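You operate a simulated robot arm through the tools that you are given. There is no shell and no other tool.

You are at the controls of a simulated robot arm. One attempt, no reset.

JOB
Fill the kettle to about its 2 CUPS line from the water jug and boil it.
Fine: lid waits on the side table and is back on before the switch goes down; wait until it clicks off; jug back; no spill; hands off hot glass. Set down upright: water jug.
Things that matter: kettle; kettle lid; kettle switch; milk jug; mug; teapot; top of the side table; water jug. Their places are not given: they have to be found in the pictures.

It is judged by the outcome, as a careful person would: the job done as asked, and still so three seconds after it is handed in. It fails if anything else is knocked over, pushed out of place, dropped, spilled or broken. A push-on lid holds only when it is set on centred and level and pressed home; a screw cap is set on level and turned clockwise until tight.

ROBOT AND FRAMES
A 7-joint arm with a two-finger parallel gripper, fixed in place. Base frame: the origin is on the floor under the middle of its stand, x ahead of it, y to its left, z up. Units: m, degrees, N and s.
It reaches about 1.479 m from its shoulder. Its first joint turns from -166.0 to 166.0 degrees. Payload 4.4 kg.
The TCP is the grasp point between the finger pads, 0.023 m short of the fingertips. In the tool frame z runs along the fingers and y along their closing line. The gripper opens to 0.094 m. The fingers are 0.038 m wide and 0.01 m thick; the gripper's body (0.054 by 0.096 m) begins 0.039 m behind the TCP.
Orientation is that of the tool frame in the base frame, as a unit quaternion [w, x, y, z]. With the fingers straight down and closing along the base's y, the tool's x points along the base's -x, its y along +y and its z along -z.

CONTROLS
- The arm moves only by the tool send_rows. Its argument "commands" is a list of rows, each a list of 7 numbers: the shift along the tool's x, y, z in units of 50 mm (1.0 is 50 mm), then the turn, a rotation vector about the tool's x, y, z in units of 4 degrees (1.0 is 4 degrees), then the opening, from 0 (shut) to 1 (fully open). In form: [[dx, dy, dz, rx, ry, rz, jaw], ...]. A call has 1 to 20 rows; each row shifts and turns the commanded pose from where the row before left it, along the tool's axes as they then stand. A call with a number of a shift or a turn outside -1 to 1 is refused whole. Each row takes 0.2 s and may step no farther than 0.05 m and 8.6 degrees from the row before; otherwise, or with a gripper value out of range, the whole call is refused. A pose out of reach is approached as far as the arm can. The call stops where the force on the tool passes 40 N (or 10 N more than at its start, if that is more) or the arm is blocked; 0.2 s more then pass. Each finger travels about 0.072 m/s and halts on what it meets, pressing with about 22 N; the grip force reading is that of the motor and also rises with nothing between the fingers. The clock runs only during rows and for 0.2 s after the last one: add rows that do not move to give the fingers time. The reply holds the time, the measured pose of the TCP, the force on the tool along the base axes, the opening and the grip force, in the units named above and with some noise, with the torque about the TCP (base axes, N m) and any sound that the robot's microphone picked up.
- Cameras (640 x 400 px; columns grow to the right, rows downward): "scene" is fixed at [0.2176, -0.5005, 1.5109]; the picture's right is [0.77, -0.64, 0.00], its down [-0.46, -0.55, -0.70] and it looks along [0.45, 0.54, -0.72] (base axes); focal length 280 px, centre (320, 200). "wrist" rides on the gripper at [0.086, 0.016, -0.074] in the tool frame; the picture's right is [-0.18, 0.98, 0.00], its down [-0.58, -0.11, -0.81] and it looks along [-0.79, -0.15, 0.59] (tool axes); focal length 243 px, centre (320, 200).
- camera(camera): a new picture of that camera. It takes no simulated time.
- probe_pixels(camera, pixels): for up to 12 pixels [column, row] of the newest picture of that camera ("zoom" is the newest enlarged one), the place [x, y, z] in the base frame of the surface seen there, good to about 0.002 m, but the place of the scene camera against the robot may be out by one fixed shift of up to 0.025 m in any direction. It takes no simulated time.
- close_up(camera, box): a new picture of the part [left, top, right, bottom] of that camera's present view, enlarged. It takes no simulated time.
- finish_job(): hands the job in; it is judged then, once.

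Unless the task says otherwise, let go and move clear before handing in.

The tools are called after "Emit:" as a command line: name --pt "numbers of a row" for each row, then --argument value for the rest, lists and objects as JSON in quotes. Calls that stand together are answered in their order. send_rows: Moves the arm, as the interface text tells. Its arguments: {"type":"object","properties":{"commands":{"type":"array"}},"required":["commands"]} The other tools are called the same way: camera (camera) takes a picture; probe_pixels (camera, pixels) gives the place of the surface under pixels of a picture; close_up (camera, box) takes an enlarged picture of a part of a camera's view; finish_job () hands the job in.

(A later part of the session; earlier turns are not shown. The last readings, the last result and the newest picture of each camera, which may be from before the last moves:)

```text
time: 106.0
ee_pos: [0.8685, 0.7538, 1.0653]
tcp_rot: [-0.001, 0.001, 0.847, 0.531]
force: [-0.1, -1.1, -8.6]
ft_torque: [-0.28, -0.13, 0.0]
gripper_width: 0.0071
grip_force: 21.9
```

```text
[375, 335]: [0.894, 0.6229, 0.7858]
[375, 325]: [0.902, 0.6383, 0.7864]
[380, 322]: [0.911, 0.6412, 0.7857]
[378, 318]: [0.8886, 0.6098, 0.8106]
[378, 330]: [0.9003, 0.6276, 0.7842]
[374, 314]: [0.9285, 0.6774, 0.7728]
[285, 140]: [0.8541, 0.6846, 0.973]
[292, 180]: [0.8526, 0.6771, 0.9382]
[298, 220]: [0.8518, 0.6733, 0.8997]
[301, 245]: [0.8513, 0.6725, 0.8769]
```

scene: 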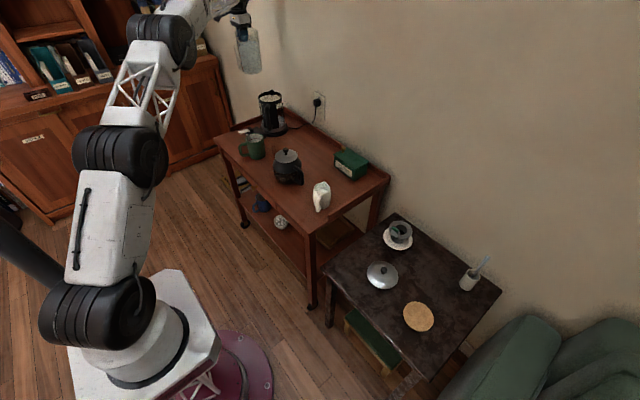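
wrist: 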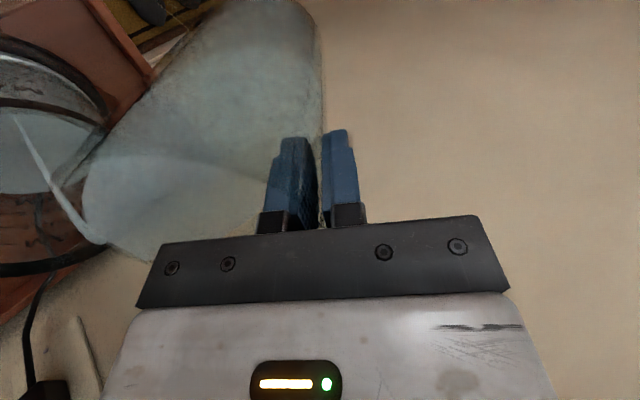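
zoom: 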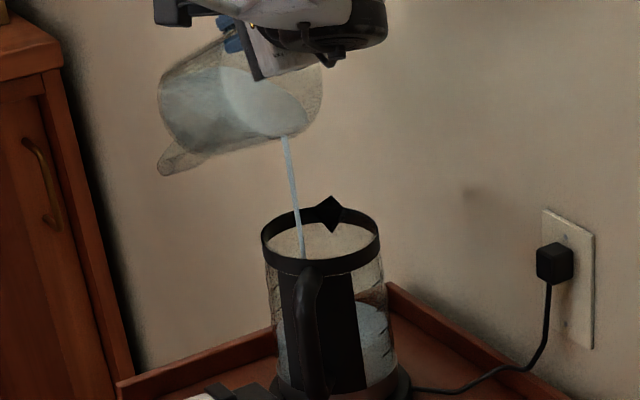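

Emit:
send_rows --pt "0 0 0 0 0 0 0" --pt "0 0.0088 -0.0337 -0.25 0 0 0" --pt "0 0.0088 -0.0337 -0.25 0 0 0" --pt "0 0 0 0 0 0 0" --pt "0 0 0 0 0 0 0"

Emit:
close_up --camera "scene" --box '[230, 50, 310, 130]'

Emit:
probe_pixels --camera "zoom" --pixels '[[375, 335], [375, 325], [380, 322], [378, 315], [378, 330], [382, 312], [292, 180], [298, 220], [301, 245]]'

Emit:
camera --camera "wrist"

```text
time: 107.2
ee_pos: [0.8679, 0.7516, 1.0677]
tcp_rot: [-0.001, 0.002, 0.838, 0.546]
force: [0.6, -0.2, -8.4]
ft_torque: [-0.36, -0.14, -0.03]
gripper_width: 0.0073
grip_force: 22.2
```

```text
5.00 times, centred on (270, 90) of scene
```

zoom: 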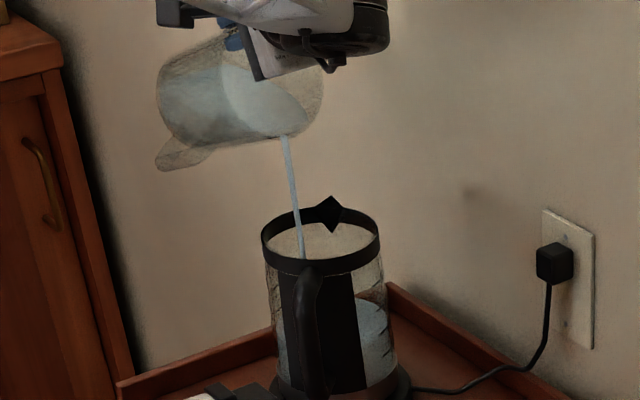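

```text
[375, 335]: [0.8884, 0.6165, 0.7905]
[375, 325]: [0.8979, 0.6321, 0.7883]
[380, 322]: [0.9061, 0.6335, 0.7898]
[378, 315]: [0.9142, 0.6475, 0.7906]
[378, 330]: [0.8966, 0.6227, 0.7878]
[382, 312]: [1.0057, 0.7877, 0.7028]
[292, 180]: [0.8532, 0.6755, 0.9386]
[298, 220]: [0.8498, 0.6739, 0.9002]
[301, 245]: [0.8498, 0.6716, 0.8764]
```

```text
taken
```

wrist: 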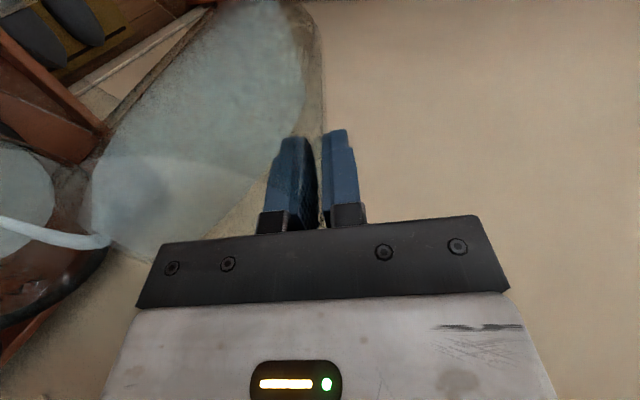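

Emit:
probe_pixels --camera "wrist" --pixels '[[20, 180], [35, 195], [10, 170], [30, 175], [15, 200], [10, 240], [20, 190], [40, 180], [5, 185], [25, 165], [10, 155], [30, 205]]'

```text
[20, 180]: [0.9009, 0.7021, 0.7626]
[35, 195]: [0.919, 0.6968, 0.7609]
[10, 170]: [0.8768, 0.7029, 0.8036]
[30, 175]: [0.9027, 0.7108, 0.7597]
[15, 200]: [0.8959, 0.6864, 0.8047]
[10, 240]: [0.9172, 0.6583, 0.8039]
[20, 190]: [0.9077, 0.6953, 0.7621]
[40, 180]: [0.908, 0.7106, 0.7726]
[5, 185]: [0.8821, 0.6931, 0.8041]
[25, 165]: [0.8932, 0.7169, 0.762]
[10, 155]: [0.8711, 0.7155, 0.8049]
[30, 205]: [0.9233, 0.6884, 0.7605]
```

The wrist camera reads the level directly as 0.804; the 2 CUPS tick is 0.808. I'll hold 0.6 s more and then tilt back about the lip to stop the flow.

Emit:
send_rows --pt "0 0 0 0 0 0 0" --pt "0 0 0 0 0 0 0" --pt "0 0 0 0 0 0 0" --pt "0 -0.0088 0.0337 0.25 0 0 0" --pt "0 -0.0175 0.0673 0.5 0 0 0" --pt "0 -0.0175 0.0673 0.5 0 0 0" --pt "0 -0.0175 0.0673 0.5 0 0 0" --pt "0 -0.0175 0.0673 0.5 0 0 0" --pt "0 -0.0175 0.0673 0.5 0 0 0" --pt "0 -0.0175 0.0673 0.5 0 0 0" --pt "0 0 0 0 0 0 0"

Emit:
camera --camera "wrist"

Emit:
close_up --camera "scene" --box '[230, 50, 310, 130]'

Emit:
probe_pixels --camera "zoom" --pixels '[[375, 335], [375, 325], [380, 322], [378, 312], [378, 330], [380, 308], [370, 320], [384, 325]]'

```text
time: 109.6
ee_pos: [0.8678, 0.7675, 1.0517]
tcp_rot: [0.0, 0.001, 0.894, 0.448]
force: [0.1, -0.3, -6.8]
ft_torque: [-0.15, -0.13, 0.0]
gripper_width: 0.0074
grip_force: 21.9
```

```text
taken
```

wrist: 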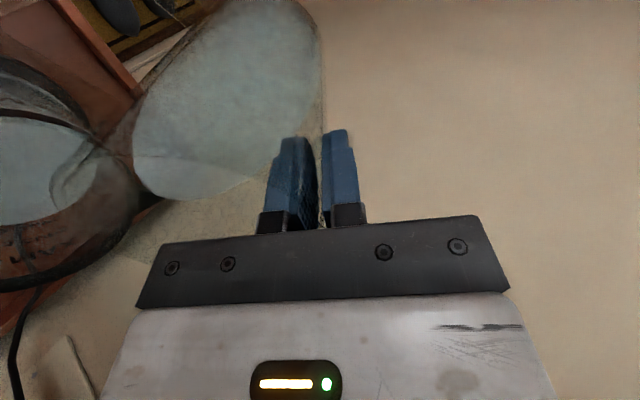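

```text
5.00 times, centred on (270, 90) of scene
```

zoom: 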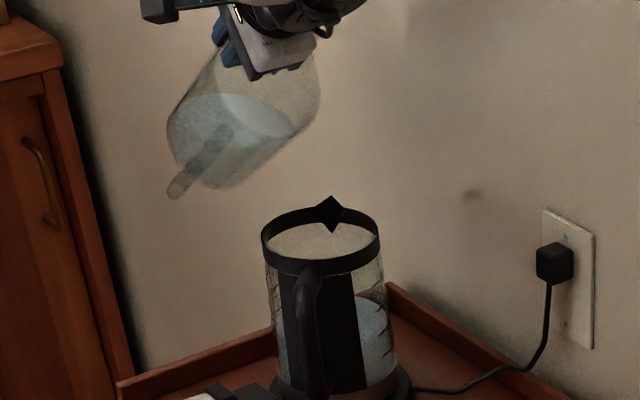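

```text
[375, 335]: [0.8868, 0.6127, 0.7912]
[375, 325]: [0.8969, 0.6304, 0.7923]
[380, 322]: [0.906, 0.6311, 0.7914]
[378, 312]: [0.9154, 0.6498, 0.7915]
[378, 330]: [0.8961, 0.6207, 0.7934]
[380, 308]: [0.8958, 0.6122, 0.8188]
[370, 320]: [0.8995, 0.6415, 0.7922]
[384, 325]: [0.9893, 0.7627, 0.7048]
```

The stream has stopped. I'll read the level directly with the wrist camera and compare it with the tick.

Emit:
probe_pixels --camera "wrist" --pixels '[[20, 150], [40, 170], [10, 170], [30, 200], [15, 200], [10, 140], [50, 150], [60, 190], [30, 150], [70, 160], [30, 185], [45, 205]]'

Emit:
close_up --camera "wrist" --box '[0, 0, 200, 300]'

Emit:
close_up --camera "scene" --box '[250, 85, 300, 135]'

```text
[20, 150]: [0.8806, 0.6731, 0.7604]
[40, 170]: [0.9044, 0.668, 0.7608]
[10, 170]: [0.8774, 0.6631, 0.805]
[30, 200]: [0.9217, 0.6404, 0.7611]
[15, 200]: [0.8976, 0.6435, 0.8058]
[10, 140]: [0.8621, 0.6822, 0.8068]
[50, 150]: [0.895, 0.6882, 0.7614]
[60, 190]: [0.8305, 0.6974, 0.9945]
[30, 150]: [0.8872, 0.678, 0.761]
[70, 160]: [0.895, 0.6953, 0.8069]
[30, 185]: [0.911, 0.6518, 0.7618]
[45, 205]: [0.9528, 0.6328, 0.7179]
```

```text
1.33 times, centred on (100, 150) of wrist
```

zoom: 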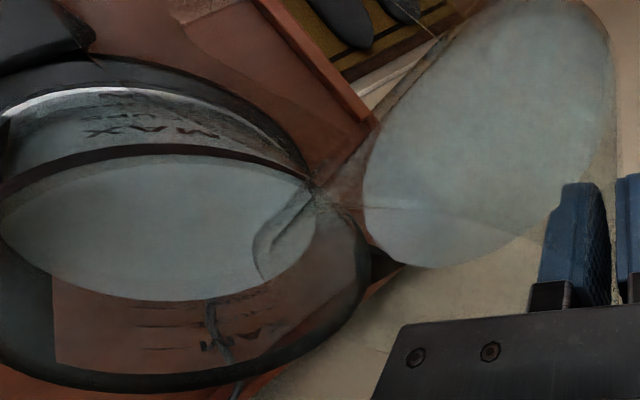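

```text
8.00 times, centred on (275, 110) of scene
```

zoom: 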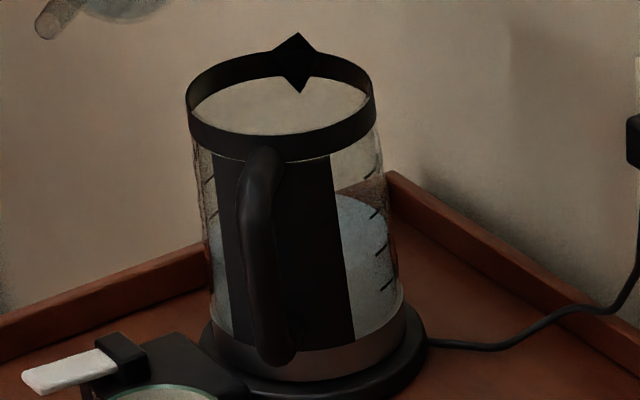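

Emit:
probe_pixels --camera "zoom" --pixels '[[371, 174], [376, 213], [382, 250], [389, 286], [374, 172], [379, 210], [384, 247], [391, 283], [212, 180], [213, 215], [214, 250], [350, 220]]'

```text
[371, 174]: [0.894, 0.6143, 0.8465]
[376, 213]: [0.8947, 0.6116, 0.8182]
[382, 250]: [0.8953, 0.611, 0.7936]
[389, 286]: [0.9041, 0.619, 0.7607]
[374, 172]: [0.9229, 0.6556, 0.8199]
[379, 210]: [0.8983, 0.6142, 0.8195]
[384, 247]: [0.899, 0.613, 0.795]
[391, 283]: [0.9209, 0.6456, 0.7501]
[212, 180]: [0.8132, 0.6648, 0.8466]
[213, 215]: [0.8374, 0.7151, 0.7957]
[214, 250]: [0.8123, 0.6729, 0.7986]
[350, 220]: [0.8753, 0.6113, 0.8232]
```

The level (0.806) is 2 mm under the 2 CUPS tick (0.8083 by both cameras). A short top-up: tilt to 66.5°, then straight back.

Emit:
send_rows --pt "0 0.0088 -0.0337 -0.25 0 0 0" --pt "0 0.0175 -0.0673 -0.5 0 0 0" --pt "0 0.0175 -0.0673 -0.5 0 0 0" --pt "0 0.0175 -0.0673 -0.5 0 0 0" --pt "0 0.0175 -0.0673 -0.5 0 0 0" --pt "0 0.0175 -0.0673 -0.5 0 0 0" --pt "0 0.0175 -0.0673 -0.5 0 0 0" --pt "0 0.0088 -0.0337 -0.25 0 0 0" --pt "0 0 0 0 0 0 0" --pt "0 -0.0088 0.0337 0.25 0 0 0" --pt "0 -0.0175 0.0673 0.5 0 0 0" --pt "0 -0.0175 0.0673 0.5 0 0 0" --pt "0 -0.0175 0.0673 0.5 0 0 0" --pt "0 -0.0175 0.0673 0.5 0 0 0" --pt "0 -0.0175 0.0673 0.5 0 0 0" --pt "0 -0.0175 0.0673 0.5 0 0 0" --pt "0 -0.0088 0.0337 0.25 0 0 0" --pt "0 0 0 0 0 0 0"

Emit:
camera --camera "wrist"

Emit:
probe_pixels --camera "wrist" --pixels '[[10, 170], [15, 200], [10, 140], [70, 160], [20, 160], [5, 180], [35, 140], [8, 205], [25, 190], [60, 150], [18, 175], [40, 160]]'

Emit:
close_up --camera "scene" --box '[250, 85, 300, 135]'

Emit:
probe_pixels --camera "zoom" --pixels '[[365, 215], [355, 210], [370, 225], [372, 235], [360, 230], [365, 245], [375, 228], [358, 205], [382, 250], [384, 247], [378, 240], [365, 260]]'

```text
time: 113.4
ee_pos: [0.8698, 0.7676, 1.0524]
tcp_rot: [-0.001, 0.001, 0.894, 0.448]
force: [0.0, 0.0, -7.9]
ft_torque: [-0.21, -0.11, 0.02]
gripper_width: 0.0071
grip_force: 21.3
```

```text
taken
```

wrist: 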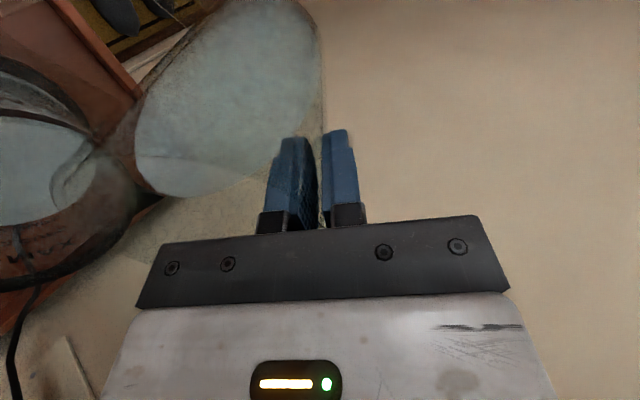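

```text
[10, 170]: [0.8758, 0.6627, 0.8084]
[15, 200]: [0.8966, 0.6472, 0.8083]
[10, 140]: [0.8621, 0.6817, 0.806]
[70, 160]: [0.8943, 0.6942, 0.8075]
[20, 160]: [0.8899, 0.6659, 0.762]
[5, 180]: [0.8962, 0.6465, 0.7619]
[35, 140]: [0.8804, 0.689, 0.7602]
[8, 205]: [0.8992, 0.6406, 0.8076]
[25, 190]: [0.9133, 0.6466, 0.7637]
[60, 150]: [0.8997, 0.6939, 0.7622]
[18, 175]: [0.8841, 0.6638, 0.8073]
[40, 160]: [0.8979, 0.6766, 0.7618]
```

```text
8.00 times, centred on (275, 110) of scene
```

zoom: 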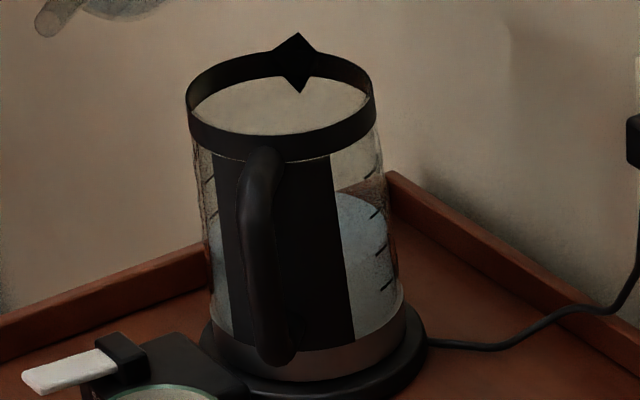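

```text
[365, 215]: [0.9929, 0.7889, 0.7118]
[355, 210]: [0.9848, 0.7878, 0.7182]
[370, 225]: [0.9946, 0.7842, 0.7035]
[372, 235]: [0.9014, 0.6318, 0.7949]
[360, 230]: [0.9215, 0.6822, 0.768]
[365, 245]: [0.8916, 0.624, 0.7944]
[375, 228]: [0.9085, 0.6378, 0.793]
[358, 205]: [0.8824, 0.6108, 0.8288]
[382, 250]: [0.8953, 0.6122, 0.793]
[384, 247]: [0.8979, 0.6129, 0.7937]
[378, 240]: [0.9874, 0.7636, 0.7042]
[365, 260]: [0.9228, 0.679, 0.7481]
```

The water is now right at the 2 CUPS line (0.8075 against the 0.808 tick) with no drip visible. I'll retrace: tilt back to 38° about the lip, slide away from the kettle, then raise.

Emit:
send_rows --pt "0 -0.0088 0.0337 0.25 0 0 0" --pt "0 -0.0175 0.0673 0.5 0 0 0" --pt "0 -0.0175 0.0673 0.5 0 0 0" --pt "0 -0.0175 0.0673 0.5 0 0 0" --pt "0 -0.0175 0.0673 0.5 0 0 0" --pt "0 -0.0175 0.0673 0.5 0 0 0" --pt "0 -0.0175 0.0673 0.5 0 0 0" --pt "0 -0.0175 0.0673 0.5 0 0 0" --pt "0 0 0 0 0 0 0" --pt "0 0.12 0.094 0 0 0 0" --pt "0 0.24 0.188 0 0 0 0" --pt "0 0.24 0.188 0 0 0 0" --pt "0 0.24 0.188 0 0 0 0" --pt "0 0.12 0.094 0 0 0 0" --pt "0 0 0 0 0 0 0"

Emit:
close_up --camera "scene" --box '[200, 30, 330, 140]'

```text
time: 116.6
ee_pos: [0.8694, 0.8422, 1.0309]
tcp_rot: [-0.001, 0.001, 0.945, 0.327]
force: [0.9, 0.0, -8.2]
ft_torque: [-0.02, -0.16, 0.02]
gripper_width: 0.007
grip_force: 22.3
```

```text
3.64 times, centred on (265, 85) of scene
```

zoom: 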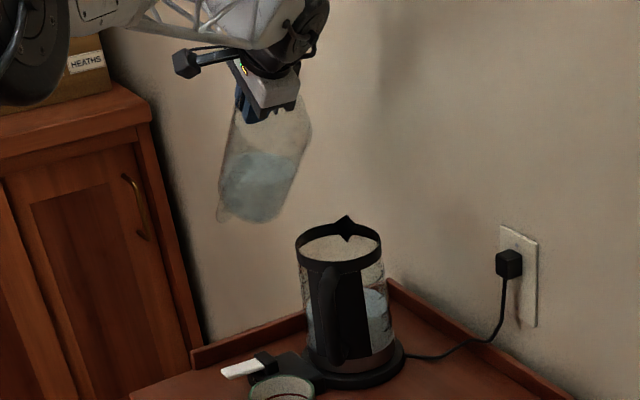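

Emit:
send_rows --pt "0 0.12 -0.157 0 0 0 0" --pt "0 0.22 -0.28 0 0 0 0" --pt "0 0.22 -0.28 0 0 0 0" --pt "0 0.22 -0.28 0 0 0 0" --pt "0 0.22 -0.28 0 0 0 0" --pt "0 0.15 -0.19 0 0 0 0" --pt "0 0.08 -0.1 0 0 0 0" --pt "0 0 0 0.3 0 0 0" --pt "0 0 0 0.5 0 0 0" --pt "0 0 0 0.5 0 0 0" --pt "0 0 0 0.5 0 0 0" --pt "0 0 0 0.5 0 0 0" --pt "0 0 0 0.5 0 0 0" --pt "0 0 0 0.5 0 0 0" --pt "0 0 0 0.5 0 0 0" --pt "0 0 0 0.5 0 0 0" --pt "0 0 0 0.5 0 0 0" --pt "0 0 0 0 0 0 0"

Emit:
send_rows --pt "0 0 0 0.5 0 0 0" --pt "0 0 0 0.5 0 0 0" --pt "0 0 0 0.5 0 0 0" --pt "0 0 0 0.5 0 0 0" --pt "0 0 0 0.5 0 0 0" --pt "0 0 0 0.5 0 0 0" --pt "0 0 0 0.5 0 0 0" --pt "0 0 0 0.5 0 0 0" --pt "0 0 0 0.5 0 0 0" --pt "0 0 0 0.25 0 0 0" --pt "0 0 0 0 0 0 0"

Emit:
camera --camera "scene"

Emit:
camera --camera "wrist"

```text
time: 120.4
ee_pos: [0.8685, 0.8427, 1.13]
tcp_rot: [-0.002, 0.002, 0.986, 0.165]
force: [-0.1, 0.6, -7.7]
ft_torque: [0.2, -0.13, 0.01]
gripper_width: 0.0074
grip_force: 22.3
```

```text
time: 122.8
ee_pos: [0.8682, 0.8423, 1.1303]
tcp_rot: [-0.002, 0.001, 1.0, 0.001]
force: [0.4, 0.4, -6.4]
ft_torque: [0.39, -0.1, 0.0]
gripper_width: 0.0072
grip_force: 22.1
```

```text
taken
```

scene: 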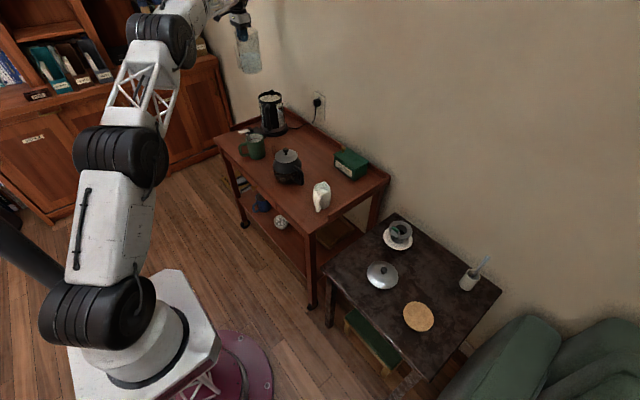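

```text
taken
```

wrist: 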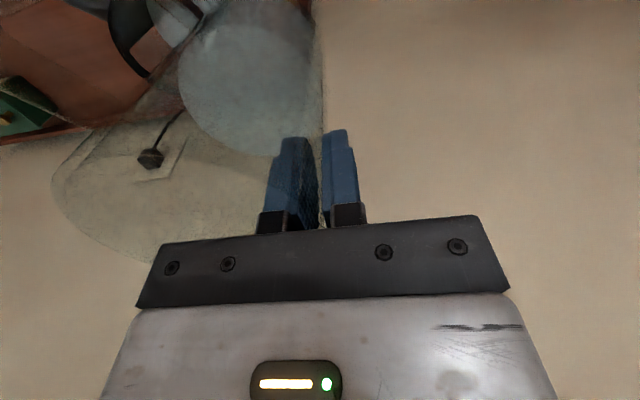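

Upright again with the jug still firm. I'll carry it back above its place at (0.916, 0.461).

Emit:
send_rows --pt "-0.03 -0.2 0 0 0 0 0" --pt "-0.06 -0.4 0 0 0 0 0" --pt "-0.068 -0.55 0 0 0 0 0" --pt "-0.068 -0.55 0 0 0 0 0" --pt "-0.068 -0.55 0 0 0 0 0" --pt "-0.068 -0.55 0 0 0 0 0" --pt "-0.068 -0.55 0 0 0 0 0" --pt "-0.068 -0.55 0 0 0 0 0" --pt "-0.068 -0.55 0 0 0 0 0" --pt "-0.068 -0.55 0 0 0 0 0" --pt "-0.068 -0.55 0 0 0 0 0" --pt "-0.068 -0.55 0 0 0 0 0" --pt "-0.068 -0.55 0 0 0 0 0" --pt "-0.068 -0.55 0 0 0 0 0" --pt "-0.04 -0.3 0 0 0 0 0" --pt "-0.02 -0.1 0 0 0 0 0" --pt "0 0 0 0 0 0 0"

Emit:
camera --camera "wrist"

Emit:
camera --camera "scene"

```text
time: 126.4
ee_pos: [0.9167, 0.4632, 1.1284]
tcp_rot: [-0.001, 0.001, 1.0, 0.0]
force: [-0.2, 0.3, -8.1]
ft_torque: [0.37, -0.09, 0.01]
gripper_width: 0.0069
grip_force: 22.0
```

```text
taken
```

wrist: 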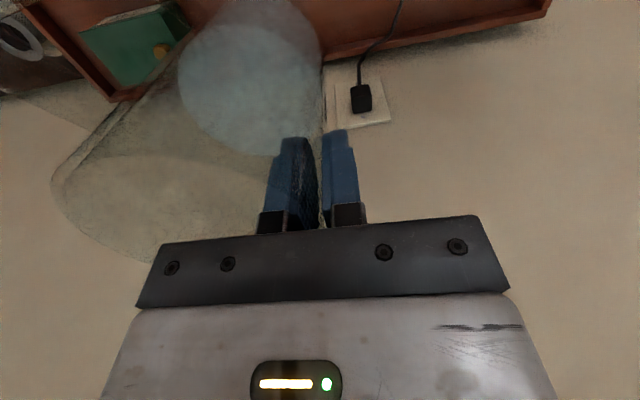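

```text
taken
```

scene: 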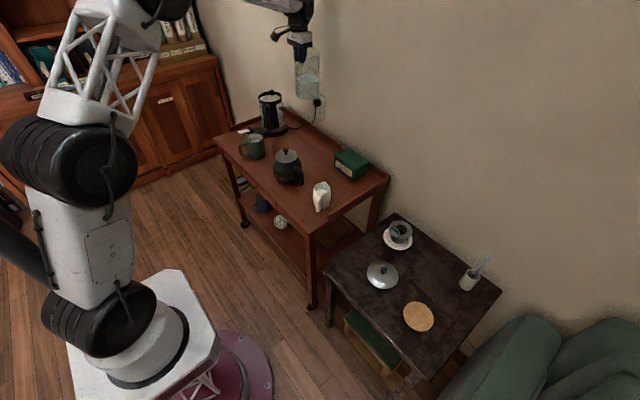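

Emit:
send_rows --pt "0 -0.02 0.15 0 0 0 0" --pt "0 -0.02 0.3 0 0 0 0" --pt "0 0 0.45 0 0 0 0" --pt "0 0 0.5 0 0 0 0" --pt "0 0 0.5 0 0 0 0" --pt "0 0 0.5 0 0 0 0" --pt "0 0 0.5 0 0 0 0" --pt "0 0 0.5 0 0 0 0" --pt "0 0 0.5 0 0 0 0" --pt "0 0 0.5 0 0 0 0" --pt "0 0 0.3 0 0 0 0" --pt "0 0 0.2 0 0 0 0" --pt "0 0 0.1 0 0 0 0" --pt "0 0 0 0 0 0 0"

Emit:
close_up --camera "scene" --box '[260, 80, 350, 160]'

```text
time: 129.4
ee_pos: [0.9155, 0.4609, 0.8807]
tcp_rot: [-0.002, 0.001, 1.0, 0.0]
force: [0.6, -0.6, -7.9]
ft_torque: [0.38, -0.1, -0.03]
gripper_width: 0.0072
grip_force: 22.1
```

```text
5.00 times, centred on (305, 120) of scene
```

zoom: 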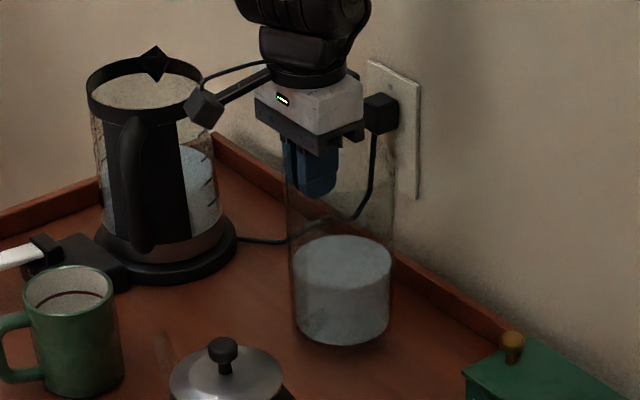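

Emit:
send_rows --pt "0 0 0.1 0 0 0 0" --pt "0 0 0.1 0 0 0 0" --pt "0 0 0.06 0 0 0 0" --pt "0 0 0 0 0 0 0"

```text
time: 130.4
ee_pos: [0.9156, 0.4598, 0.8662]
tcp_rot: [-0.002, 0.001, 1.0, 0.0]
force: [0.3, 1.1, -7.8]
ft_torque: [0.4, -0.1, 0.03]
gripper_width: 0.0074
grip_force: 21.8
```

Emit:
send_rows --pt "0 0 0.04 0 0 0 0" --pt "0 0 0.04 0 0 0 0" --pt "0 0 0 0 0 0 0"

Emit:
close_up --camera "scene" --box '[280, 100, 340, 160]'

```text
time: 131.2
ee_pos: [0.9166, 0.4603, 0.8646]
tcp_rot: [-0.001, 0.001, 1.0, 0.001]
force: [-2.6, 4.8, 7.9]
ft_torque: [-0.26, 0.39, -0.27]
gripper_width: 0.0069
grip_force: 21.8
```

```text
6.67 times, centred on (310, 130) of scene
```

zoom: 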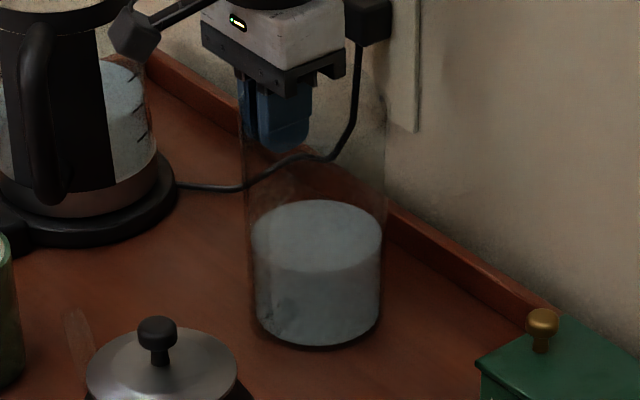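

The jug is on the table (force turned to +7.9 N). I'll open gently so that it settles flat.

Emit:
send_rows --pt "0 0 0 0 0 0 0.1" --pt "0 0 0 0 0 0 0.15" --pt "0 0 0 0 0 0 0.22" --pt "0 0 0 0 0 0 0.3" --pt "0 0 0 0 0 0 0.4" --pt "0 0 0 0 0 0 0.45" --pt "0 0 0 0 0 0 0.45"

Emit:
close_up --camera "scene" --box '[280, 100, 340, 160]'

Emit:
close_up --camera "wrist" --box '[160, 0, 420, 220]'

```text
time: 132.8
ee_pos: [0.916, 0.4605, 0.8635]
tcp_rot: [-0.001, 0.001, 1.0, 0.001]
force: [-0.1, 1.0, 0.1]
ft_torque: [0.0, -0.02, -0.01]
gripper_width: 0.0425
grip_force: 0.0
```

```text
6.67 times, centred on (310, 130) of scene
```

zoom: 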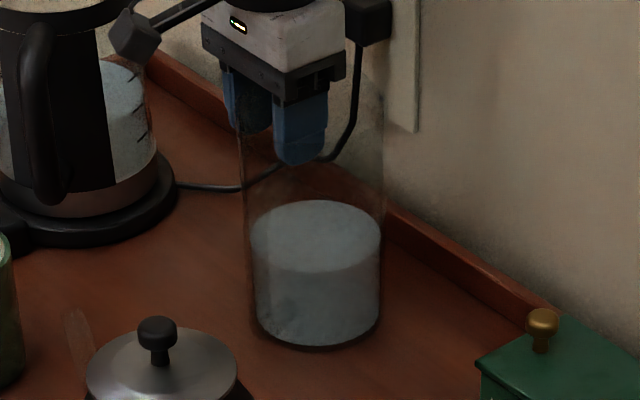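

```text
1.82 times, centred on (290, 110) of wrist
```

zoom: 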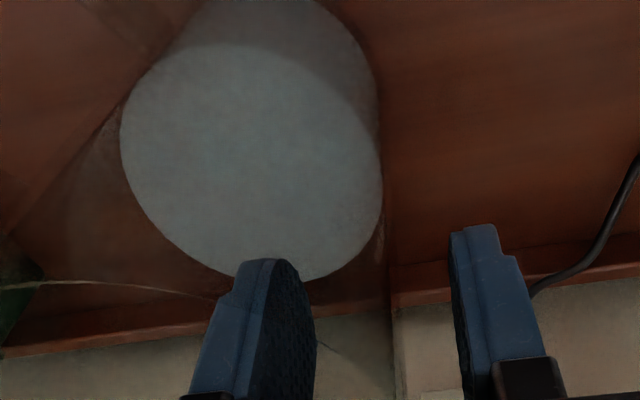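

The jug is standing free. I'll withdraw the fingers straight up.

Emit:
send_rows --pt "0 0 -0.2 0 0 0 0.45" --pt "0 0 -0.4 0 0 0 0.45" --pt "0 0 -0.6 0 0 0 0.45" --pt "0 0 -0.8 0 0 0 0.45" --pt "0 0 -0.8 0 0 0 0.45" --pt "0 0 -0.8 0 0 0 0.45" --pt "0 0 -0.8 0 0 0 0.45" --pt "0 0 0 0 0 0 0.8"

Emit:
camera --camera "scene"

Emit:
close_up --camera "scene" --box '[230, 80, 350, 180]'

```text
time: 134.6
ee_pos: [0.9178, 0.4597, 1.0839]
tcp_rot: [-0.002, 0.0, 1.0, 0.0]
force: [-0.8, -0.6, 1.0]
ft_torque: [0.04, -0.01, 0.01]
gripper_width: 0.0754
grip_force: 0.1
```

```text
taken
```

scene: 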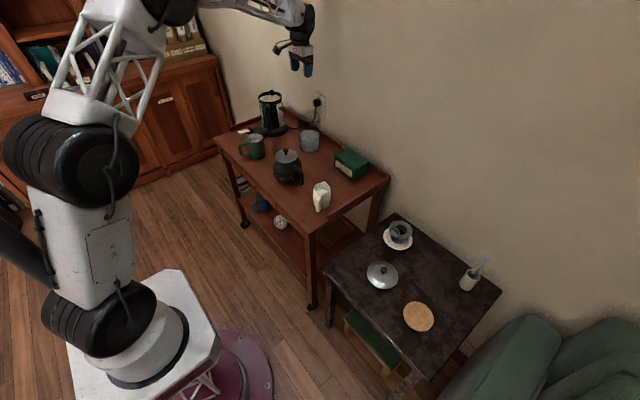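

```text
4.00 times, centred on (290, 130) of scene
```

zoom: 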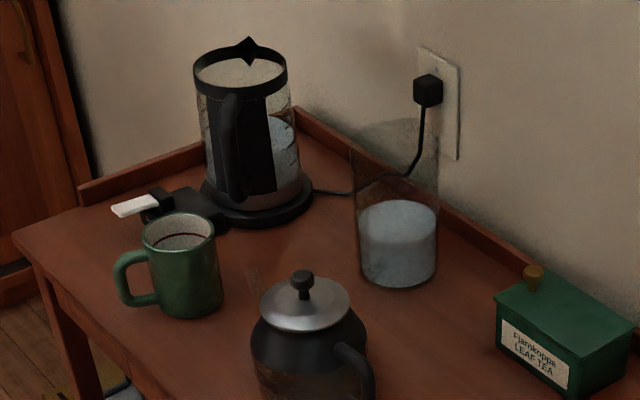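

The jug is back upright in its place, and the kettle shows water at the line. Now to fetch the lid from the side table.

Emit:
send_rows --pt "0.12 -0.4 0 0 0 0 0.8" --pt "0.2 -0.7 0 0 0 0 0.8" --pt "0.25 -0.9 0 0 0 0 0.8" --pt "0.25 -0.9 0 0 0 0 0.8" --pt "0.25 -0.9 0 0 0 0 0.8" --pt "0.25 -0.9 0 0 0 0 0.8" --pt "0.25 -0.9 0 0 0 0 0.8" --pt "0.25 -0.9 0 0 0 0 0.8" --pt "0.25 -0.9 0 0 0 0 0.8" --pt "0.25 -0.9 0 0 0 0 0.8" --pt "0.25 -0.9 0 0 0 0 0.8" --pt "0.25 -0.9 0 0 0 0 0.8" --pt "0.25 -0.9 0 0 0 0 0.8" --pt "0.25 -0.9 0 0 0 0 0.8" --pt "0.25 -0.9 0 0 0 0 0.8" --pt "0.2 -0.7 0 0 0 0 0.8" --pt "0.1 -0.4 0 0 0 0 0.8" --pt "0.03 -0.1 0 0 0 0 0.8" --pt "0 0 0 0 0 0 0.8"

Emit:
camera --camera "wrist"

```text
time: 138.6
ee_pos: [0.7215, -0.2398, 1.0827]
tcp_rot: [-0.001, 0.0, 1.0, -0.001]
force: [-0.7, 0.2, -0.1]
ft_torque: [0.01, 0.01, 0.0]
gripper_width: 0.0753
grip_force: 0.0
```

```text
taken
```

wrist: 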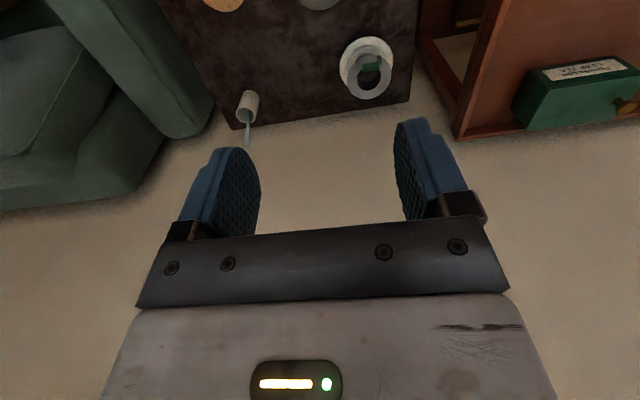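

Emit:
send_rows --pt "-0.1 -0.04 0.4 0 0 0 0.8" --pt "-0.094 -0.04 0.8 0 0 0 0.8" --pt "0 0 0.9 0 0 0 0.8" --pt "0 0 0.9 0 0 0 0.8" --pt "0 0 0.9 0 0 0 0.8" --pt "0 0 0.9 0 0 0 0.8" --pt "0 0 0.9 0 0 0 0.8" --pt "0 0 0.9 0 0 0 0.8" --pt "0 0 0.5 0 0 0 0.8" --pt "0 0 0 0 0 0 0.8"

Emit:
camera --camera "wrist"

Emit:
probe_pixels --camera "wrist" --pixels '[[319, 80], [319, 90], [308, 80], [331, 80], [319, 70], [319, 62], [280, 60], [360, 60], [319, 110], [319, 40]]'

```text
time: 140.8
ee_pos: [0.7269, -0.2428, 0.7273]
tcp_rot: [-0.002, 0.001, 1.0, 0.0]
force: [-0.4, -0.4, 0.2]
ft_torque: [0.02, -0.01, 0.01]
gripper_width: 0.0751
grip_force: 0.0
```

```text
taken
```

wrist: 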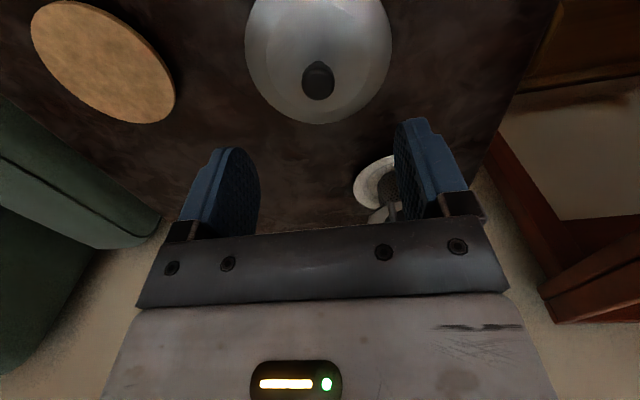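

```text
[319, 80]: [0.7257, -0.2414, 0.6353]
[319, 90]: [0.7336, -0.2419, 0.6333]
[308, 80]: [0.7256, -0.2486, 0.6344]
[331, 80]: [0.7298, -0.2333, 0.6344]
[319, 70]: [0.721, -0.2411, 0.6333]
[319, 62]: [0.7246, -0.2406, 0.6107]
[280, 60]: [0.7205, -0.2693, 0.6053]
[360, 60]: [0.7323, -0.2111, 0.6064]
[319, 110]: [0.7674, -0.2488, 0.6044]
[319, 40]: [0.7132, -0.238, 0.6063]
```

The knob is where I left it, centred near (0.731, −0.243). I'll descend to the earlier grip height (z 0.633).

Emit:
send_rows --pt "-0.05 -0.016 0.5 0 0 0 0.8" --pt "-0.034 0 0.5 0 0 0 0.8" --pt "0 0 0.4 0 0 0 0.8" --pt "0 0 0.3 0 0 0 0.8" --pt "0 0 0.17 0 0 0 0.8" --pt "0 0 0 0 0 0 0.8"

Emit:
camera --camera "wrist"

```text
time: 142.2
ee_pos: [0.7333, -0.2444, 0.636]
tcp_rot: [-0.002, 0.001, 1.0, 0.0]
force: [0.9, 0.0, 0.1]
ft_torque: [-0.01, -0.02, -0.01]
gripper_width: 0.0751
grip_force: 0.1
```

```text
taken
```

wrist: 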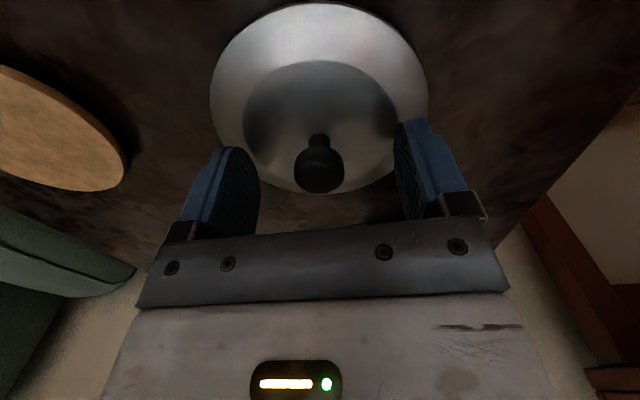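

Emit:
send_rows --pt "0.03 0 0.05 0 0 0 0.8" --pt "0 0 0 0 0 0 0.5" --pt "0 0 0 0 0 0 0.3" --pt "0 0 0 0 0 0 0.1" --pt "0 0 0 0 0 0 0" --pt "0 0 0 0 0 0 0" --pt "0 0 0 0 0 0 0"

Emit:
camera --camera "wrist"

```text
time: 143.8
ee_pos: [0.7326, -0.2427, 0.6334]
tcp_rot: [-0.002, 0.002, 1.0, -0.001]
force: [-0.4, 0.4, 0.1]
ft_torque: [0.02, 0.0, -0.02]
gripper_width: 0.0228
grip_force: 22.0
```

```text
taken
```

wrist: 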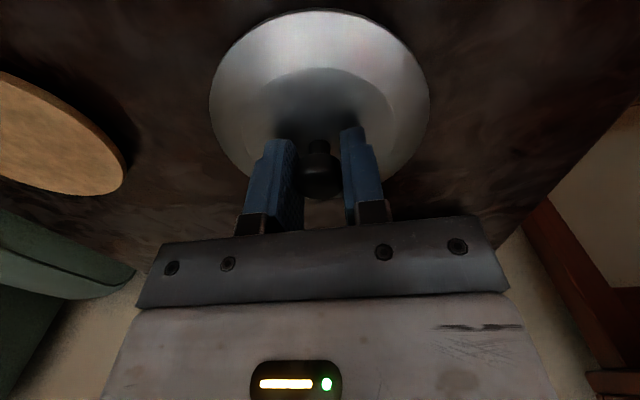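

The lid's knob is gripped as before (22.8 mm). Lifting it and carrying it back over the kettle.

Emit:
send_rows --pt "0 0 -0.3 0 0 0 0" --pt "0 0 -0.6 0 0 0 0" --pt "0 0 -0.9 0 0 0 0" --pt "0 0 -0.9 0 0 0 0" --pt "0 0 -0.9 0 0 0 0" --pt "0 0 -0.9 0 0 0 0" --pt "0 0 -0.9 0 0 0 0" --pt "0 0 -0.9 0 0 0 0" --pt "0 0 -0.9 0 0 0 0" --pt "0 0 -0.9 0 0 0 0" --pt "0 0 -0.9 0 0 0 0" --pt "0 0 -0.5 0 0 0 0" --pt "0 0 -0.2 0 0 0 0"

Emit:
send_rows --pt "-0.05 0.4 0 0 0 0 0" --pt "-0.1 0.7 0 0 0 0 0" --pt "-0.15 0.95 0 0 0 0 0" --pt "-0.15 0.95 0 0 0 0 0" --pt "-0.15 0.95 0 0 0 0 0" --pt "-0.15 0.95 0 0 0 0 0" --pt "-0.15 0.95 0 0 0 0 0" --pt "-0.15 0.95 0 0 0 0 0" --pt "-0.15 0.95 0 0 0 0 0" --pt "-0.15 0.95 0 0 0 0 0" --pt "-0.15 0.95 0 0 0 0 0" --pt "-0.15 0.95 0 0 0 0 0" --pt "-0.15 0.95 0 0 0 0 0" --pt "-0.15 0.95 0 0 0 0 0" --pt "-0.15 0.95 0 0 0 0 0" --pt "-0.15 0.95 0 0 0 0 0" --pt "-0.15 0.95 0 0 0 0 0" --pt "-0.15 0.95 0 0 0 0 0" --pt "-0.15 0.9 0 0 0 0 0" --pt "-0.1 0.5 0 0 0 0 0"

Emit:
camera --camera "wrist"

Emit:
camera --camera "scene"

```text
time: 146.6
ee_pos: [0.7337, -0.2442, 1.117]
tcp_rot: [-0.002, 0.001, 1.0, 0.0]
force: [1.9, 0.3, -1.4]
ft_torque: [0.0, -0.01, -0.03]
gripper_width: 0.0229
grip_force: 21.6
```

```text
time: 150.8
ee_pos: [0.8727, 0.64, 1.1175]
tcp_rot: [-0.002, 0.001, 1.0, 0.0]
force: [0.2, -0.9, 0.0]
ft_torque: [-0.02, 0.02, 0.01]
gripper_width: 0.0228
grip_force: 22.0
```

```text
taken
```

wrist: 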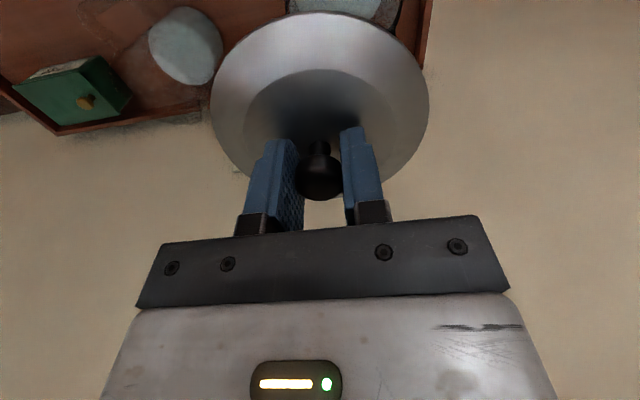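

```text
taken
```

scene: 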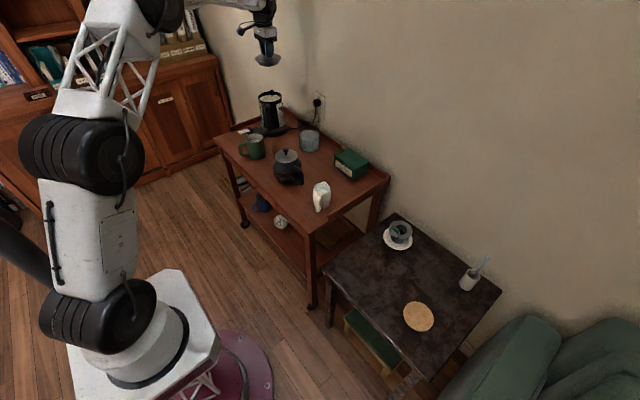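

The lid hangs as it did when first lifted. I'll move to above the kettle (0.8705, 0.666) at z≈0.99 and compare lid and rim positions in the scene camera.

Emit:
send_rows --pt "0.02 0.26 0.3 0 0 0 0" --pt "0.02 0.26 0.5 0 0 0 0" --pt "0 0 0.6 0 0 0 0" --pt "0 0 0.6 0 0 0 0" --pt "0 0 0.4 0 0 0 0" --pt "0 0 0.1 0 0 0 0" --pt "0 0 0 0 0 0 0" --pt "0 0 0 0 0 0 0"

Emit:
close_up --camera "scene" --box '[240, 65, 300, 125]'

Emit:
camera --camera "wrist"

```text
time: 152.6
ee_pos: [0.8717, 0.6679, 0.9908]
tcp_rot: [-0.001, 0.0, 1.0, -0.001]
force: [0.0, -0.2, -0.8]
ft_torque: [-0.04, 0.01, 0.02]
gripper_width: 0.0227
grip_force: 22.2
```

```text
6.67 times, centred on (270, 95) of scene
```

zoom: 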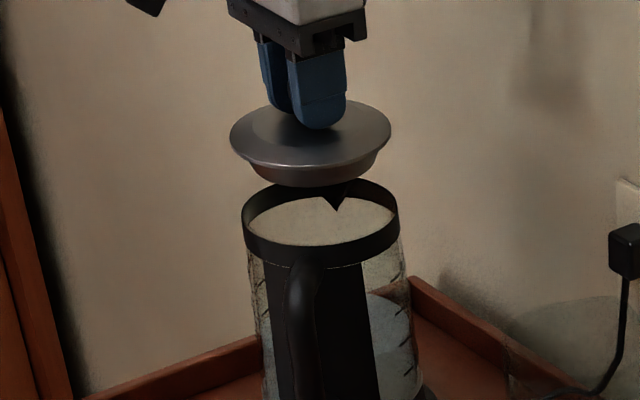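

```text
taken
```

wrist: 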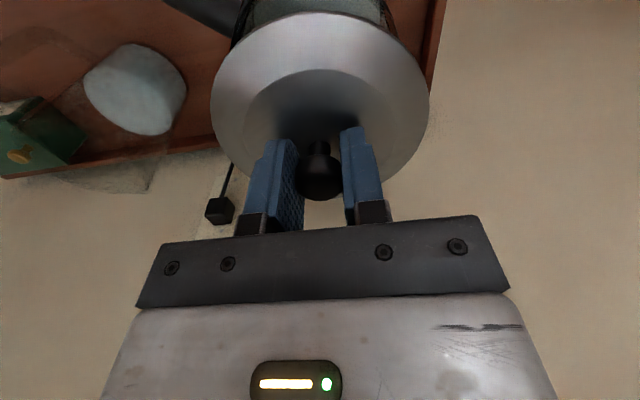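

The lid centre sits over the ring as at removal (offset 10 px in this close-up, as expected from the height difference). I'll probe both outlines to confirm.

Emit:
probe_pixels --camera "zoom" --pixels '[[234, 138], [387, 132], [300, 160], [340, 158], [260, 110], [370, 110], [247, 222], [396, 218], [321, 252], [290, 195], [360, 190], [280, 245]]'

Emit:
probe_pixels --camera "wrist" --pixels '[[214, 90], [427, 90], [320, 16], [240, 40], [400, 40], [230, 140], [410, 140], [319, 190], [319, 165], [306, 180], [334, 180]]'

```text
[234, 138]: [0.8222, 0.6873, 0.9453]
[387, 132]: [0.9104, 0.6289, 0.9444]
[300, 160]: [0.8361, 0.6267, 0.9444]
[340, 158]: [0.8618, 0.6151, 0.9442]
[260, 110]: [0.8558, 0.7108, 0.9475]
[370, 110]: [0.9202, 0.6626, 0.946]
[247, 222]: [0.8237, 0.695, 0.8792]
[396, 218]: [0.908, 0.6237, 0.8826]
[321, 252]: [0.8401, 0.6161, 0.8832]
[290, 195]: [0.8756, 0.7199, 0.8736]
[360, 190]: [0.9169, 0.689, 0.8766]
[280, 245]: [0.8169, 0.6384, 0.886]
```

```text
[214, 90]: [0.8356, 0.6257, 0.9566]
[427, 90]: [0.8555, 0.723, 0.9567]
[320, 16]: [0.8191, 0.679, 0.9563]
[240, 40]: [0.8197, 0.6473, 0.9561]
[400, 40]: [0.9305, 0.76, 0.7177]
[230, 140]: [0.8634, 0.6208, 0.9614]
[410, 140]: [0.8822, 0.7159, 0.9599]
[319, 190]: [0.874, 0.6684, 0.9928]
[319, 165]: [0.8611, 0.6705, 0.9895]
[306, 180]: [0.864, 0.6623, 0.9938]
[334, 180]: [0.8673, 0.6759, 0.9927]
```

The circle fits are too coarse to separate a couple of millimetres, so I'll rely on the arm's own repeatability (seat pose mean 0.871, 0.667) and average a few readings of where I am now.

Emit:
send_rows --pt "0 0 0 0 0 0 0"

Emit:
send_rows --pt "0 0 0 0 0 0 0"

Emit:
send_rows --pt "0 0 0 0 0 0 0"

Emit:
send_rows --pt "0 0 0 0 0 0 0"

Emit:
probe_pixels --camera "wrist" --pixels '[[212, 95], [428, 95], [212, 85], [428, 85], [211, 100], [429, 100], [320, 13], [330, 13], [305, 13], [345, 14], [270, 24], [370, 24]]'

```text
time: 153.0
ee_pos: [0.8733, 0.6677, 0.9907]
tcp_rot: [-0.001, 0.001, 1.0, 0.0]
force: [-0.3, 0.6, -1.2]
ft_torque: [0.03, 0.0, 0.02]
gripper_width: 0.0225
grip_force: 22.2
```

```text
time: 153.4
ee_pos: [0.8728, 0.6678, 0.992]
tcp_rot: [-0.002, 0.0, 1.0, 0.001]
force: [0.3, -0.3, -0.4]
ft_torque: [-0.02, 0.02, -0.01]
gripper_width: 0.0227
grip_force: 22.4
```

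```text
time: 153.8
ee_pos: [0.8726, 0.6679, 0.9911]
tcp_rot: [-0.002, 0.0, 1.0, 0.001]
force: [-0.1, 1.3, -1.6]
ft_torque: [0.02, -0.01, 0.04]
gripper_width: 0.0228
grip_force: 21.8
```

```text
time: 154.2
ee_pos: [0.8725, 0.6676, 0.9909]
tcp_rot: [-0.002, 0.002, 1.0, 0.0]
force: [-0.4, -1.2, -0.5]
ft_torque: [0.02, 0.0, 0.02]
gripper_width: 0.0225
grip_force: 22.3
```

```text
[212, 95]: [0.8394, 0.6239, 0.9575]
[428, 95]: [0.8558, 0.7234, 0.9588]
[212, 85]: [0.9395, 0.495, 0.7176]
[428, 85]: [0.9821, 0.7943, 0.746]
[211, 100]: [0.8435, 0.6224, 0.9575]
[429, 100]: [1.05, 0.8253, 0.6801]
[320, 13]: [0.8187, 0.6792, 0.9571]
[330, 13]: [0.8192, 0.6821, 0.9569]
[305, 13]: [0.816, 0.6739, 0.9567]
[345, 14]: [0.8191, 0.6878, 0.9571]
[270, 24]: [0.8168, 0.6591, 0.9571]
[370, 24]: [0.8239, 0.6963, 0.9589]
```

Mean reading is (0.8726, 0.6678), so I'll shift by (−1.6, −0.9) mm onto the removal path and lower until just above the rim.

Emit:
send_rows --pt "0.032 -0.018 0 0 0 0 0" --pt "0 0 0.2 0 0 0 0" --pt "0 0 0.25 0 0 0 0" --pt "0 0 0 0 0 0 0" --pt "0 0 0 0 0 0 0"

Emit:
close_up --camera "scene" --box '[245, 70, 295, 120]'

Emit:
camera --camera "wrist"

```text
time: 155.4
ee_pos: [0.8709, 0.6661, 0.9696]
tcp_rot: [-0.002, 0.001, 1.0, 0.0]
force: [0.2, 0.9, -0.2]
ft_torque: [-0.01, 0.01, -0.02]
gripper_width: 0.0227
grip_force: 22.1
```

```text
8.00 times, centred on (270, 95) of scene
```

zoom: 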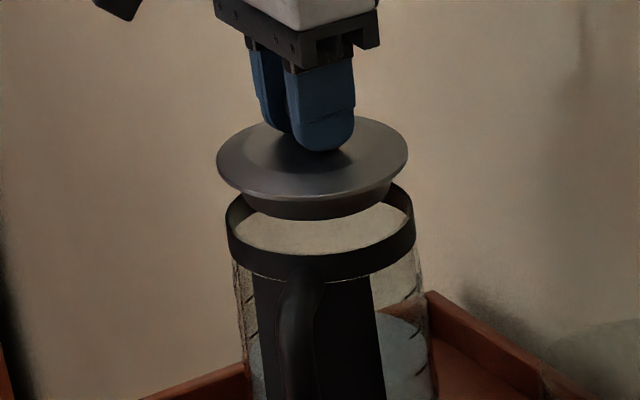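

```text
taken
```

wrist: 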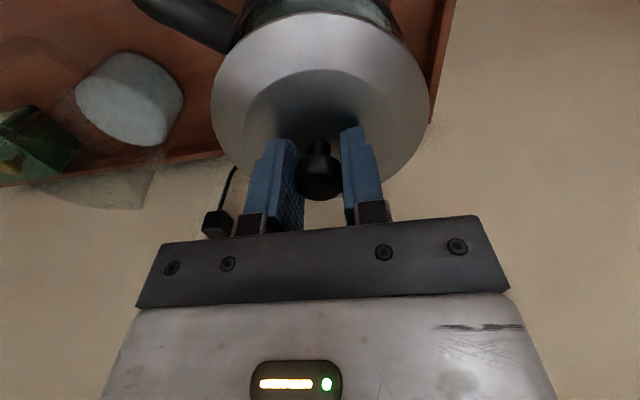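

Aligned laterally within about half a millimetre in the scene view. Lowering slowly with the force watched.

Emit:
send_rows --pt "0 0 0.1 0 0 0 0" --pt "0 0 0.1 0 0 0 0" --pt "0 0 0.08 0 0 0 0" --pt "0 0 0 0 0 0 0"

Emit:
close_up --camera "scene" --box '[245, 70, 295, 120]'

```text
time: 156.4
ee_pos: [0.8705, 0.6659, 0.9552]
tcp_rot: [-0.002, 0.001, 1.0, 0.0]
force: [0.3, 0.3, -0.5]
ft_torque: [-0.04, 0.01, 0.0]
gripper_width: 0.0226
grip_force: 21.9
```

```text
8.00 times, centred on (270, 95) of scene
```

zoom: 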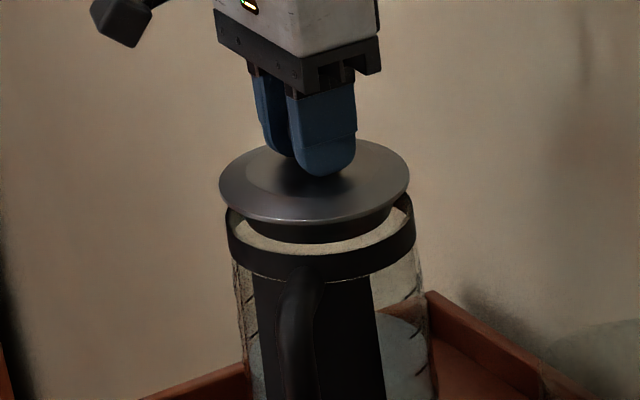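

Emit:
send_rows --pt "0 0 0.06 0 0 0 0" --pt "0 0 0.06 0 0 0 0" --pt "0 0 0.06 0 0 0 0" --pt "0 0 0 0 0 0 0"

Emit:
close_up --camera "scene" --box '[245, 70, 295, 120]'

```text
time: 157.4
ee_pos: [0.8706, 0.6671, 0.9458]
tcp_rot: [-0.001, 0.001, 1.0, 0.0]
force: [-0.1, -1.1, 0.0]
ft_torque: [-0.02, 0.01, 0.0]
gripper_width: 0.0225
grip_force: 21.6
```

```text
8.00 times, centred on (270, 95) of scene
```

zoom: 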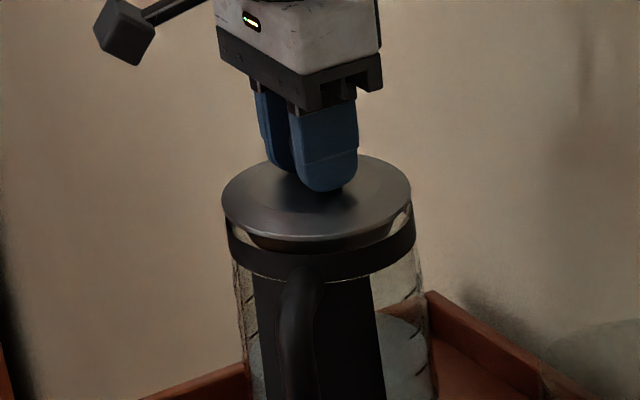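

The skirt is entering cleanly with no side force. A few millimetres more until it seats.

Emit:
send_rows --pt "0 0 0.05 0 0 0 0" --pt "0 0 0.05 0 0 0 0" --pt "0 0 0 0 0 0 0"

Emit:
close_up --camera "scene" --box '[245, 70, 295, 120]'

```text
time: 158.2
ee_pos: [0.8716, 0.6673, 0.9425]
tcp_rot: [-0.002, 0.001, 1.0, 0.0]
force: [0.5, 0.4, 0.6]
ft_torque: [0.02, -0.03, 0.01]
gripper_width: 0.0225
grip_force: 21.3
```

```text
8.00 times, centred on (270, 95) of scene
```

zoom: 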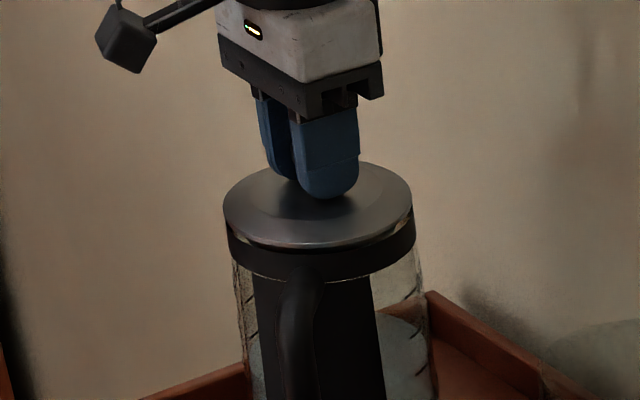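

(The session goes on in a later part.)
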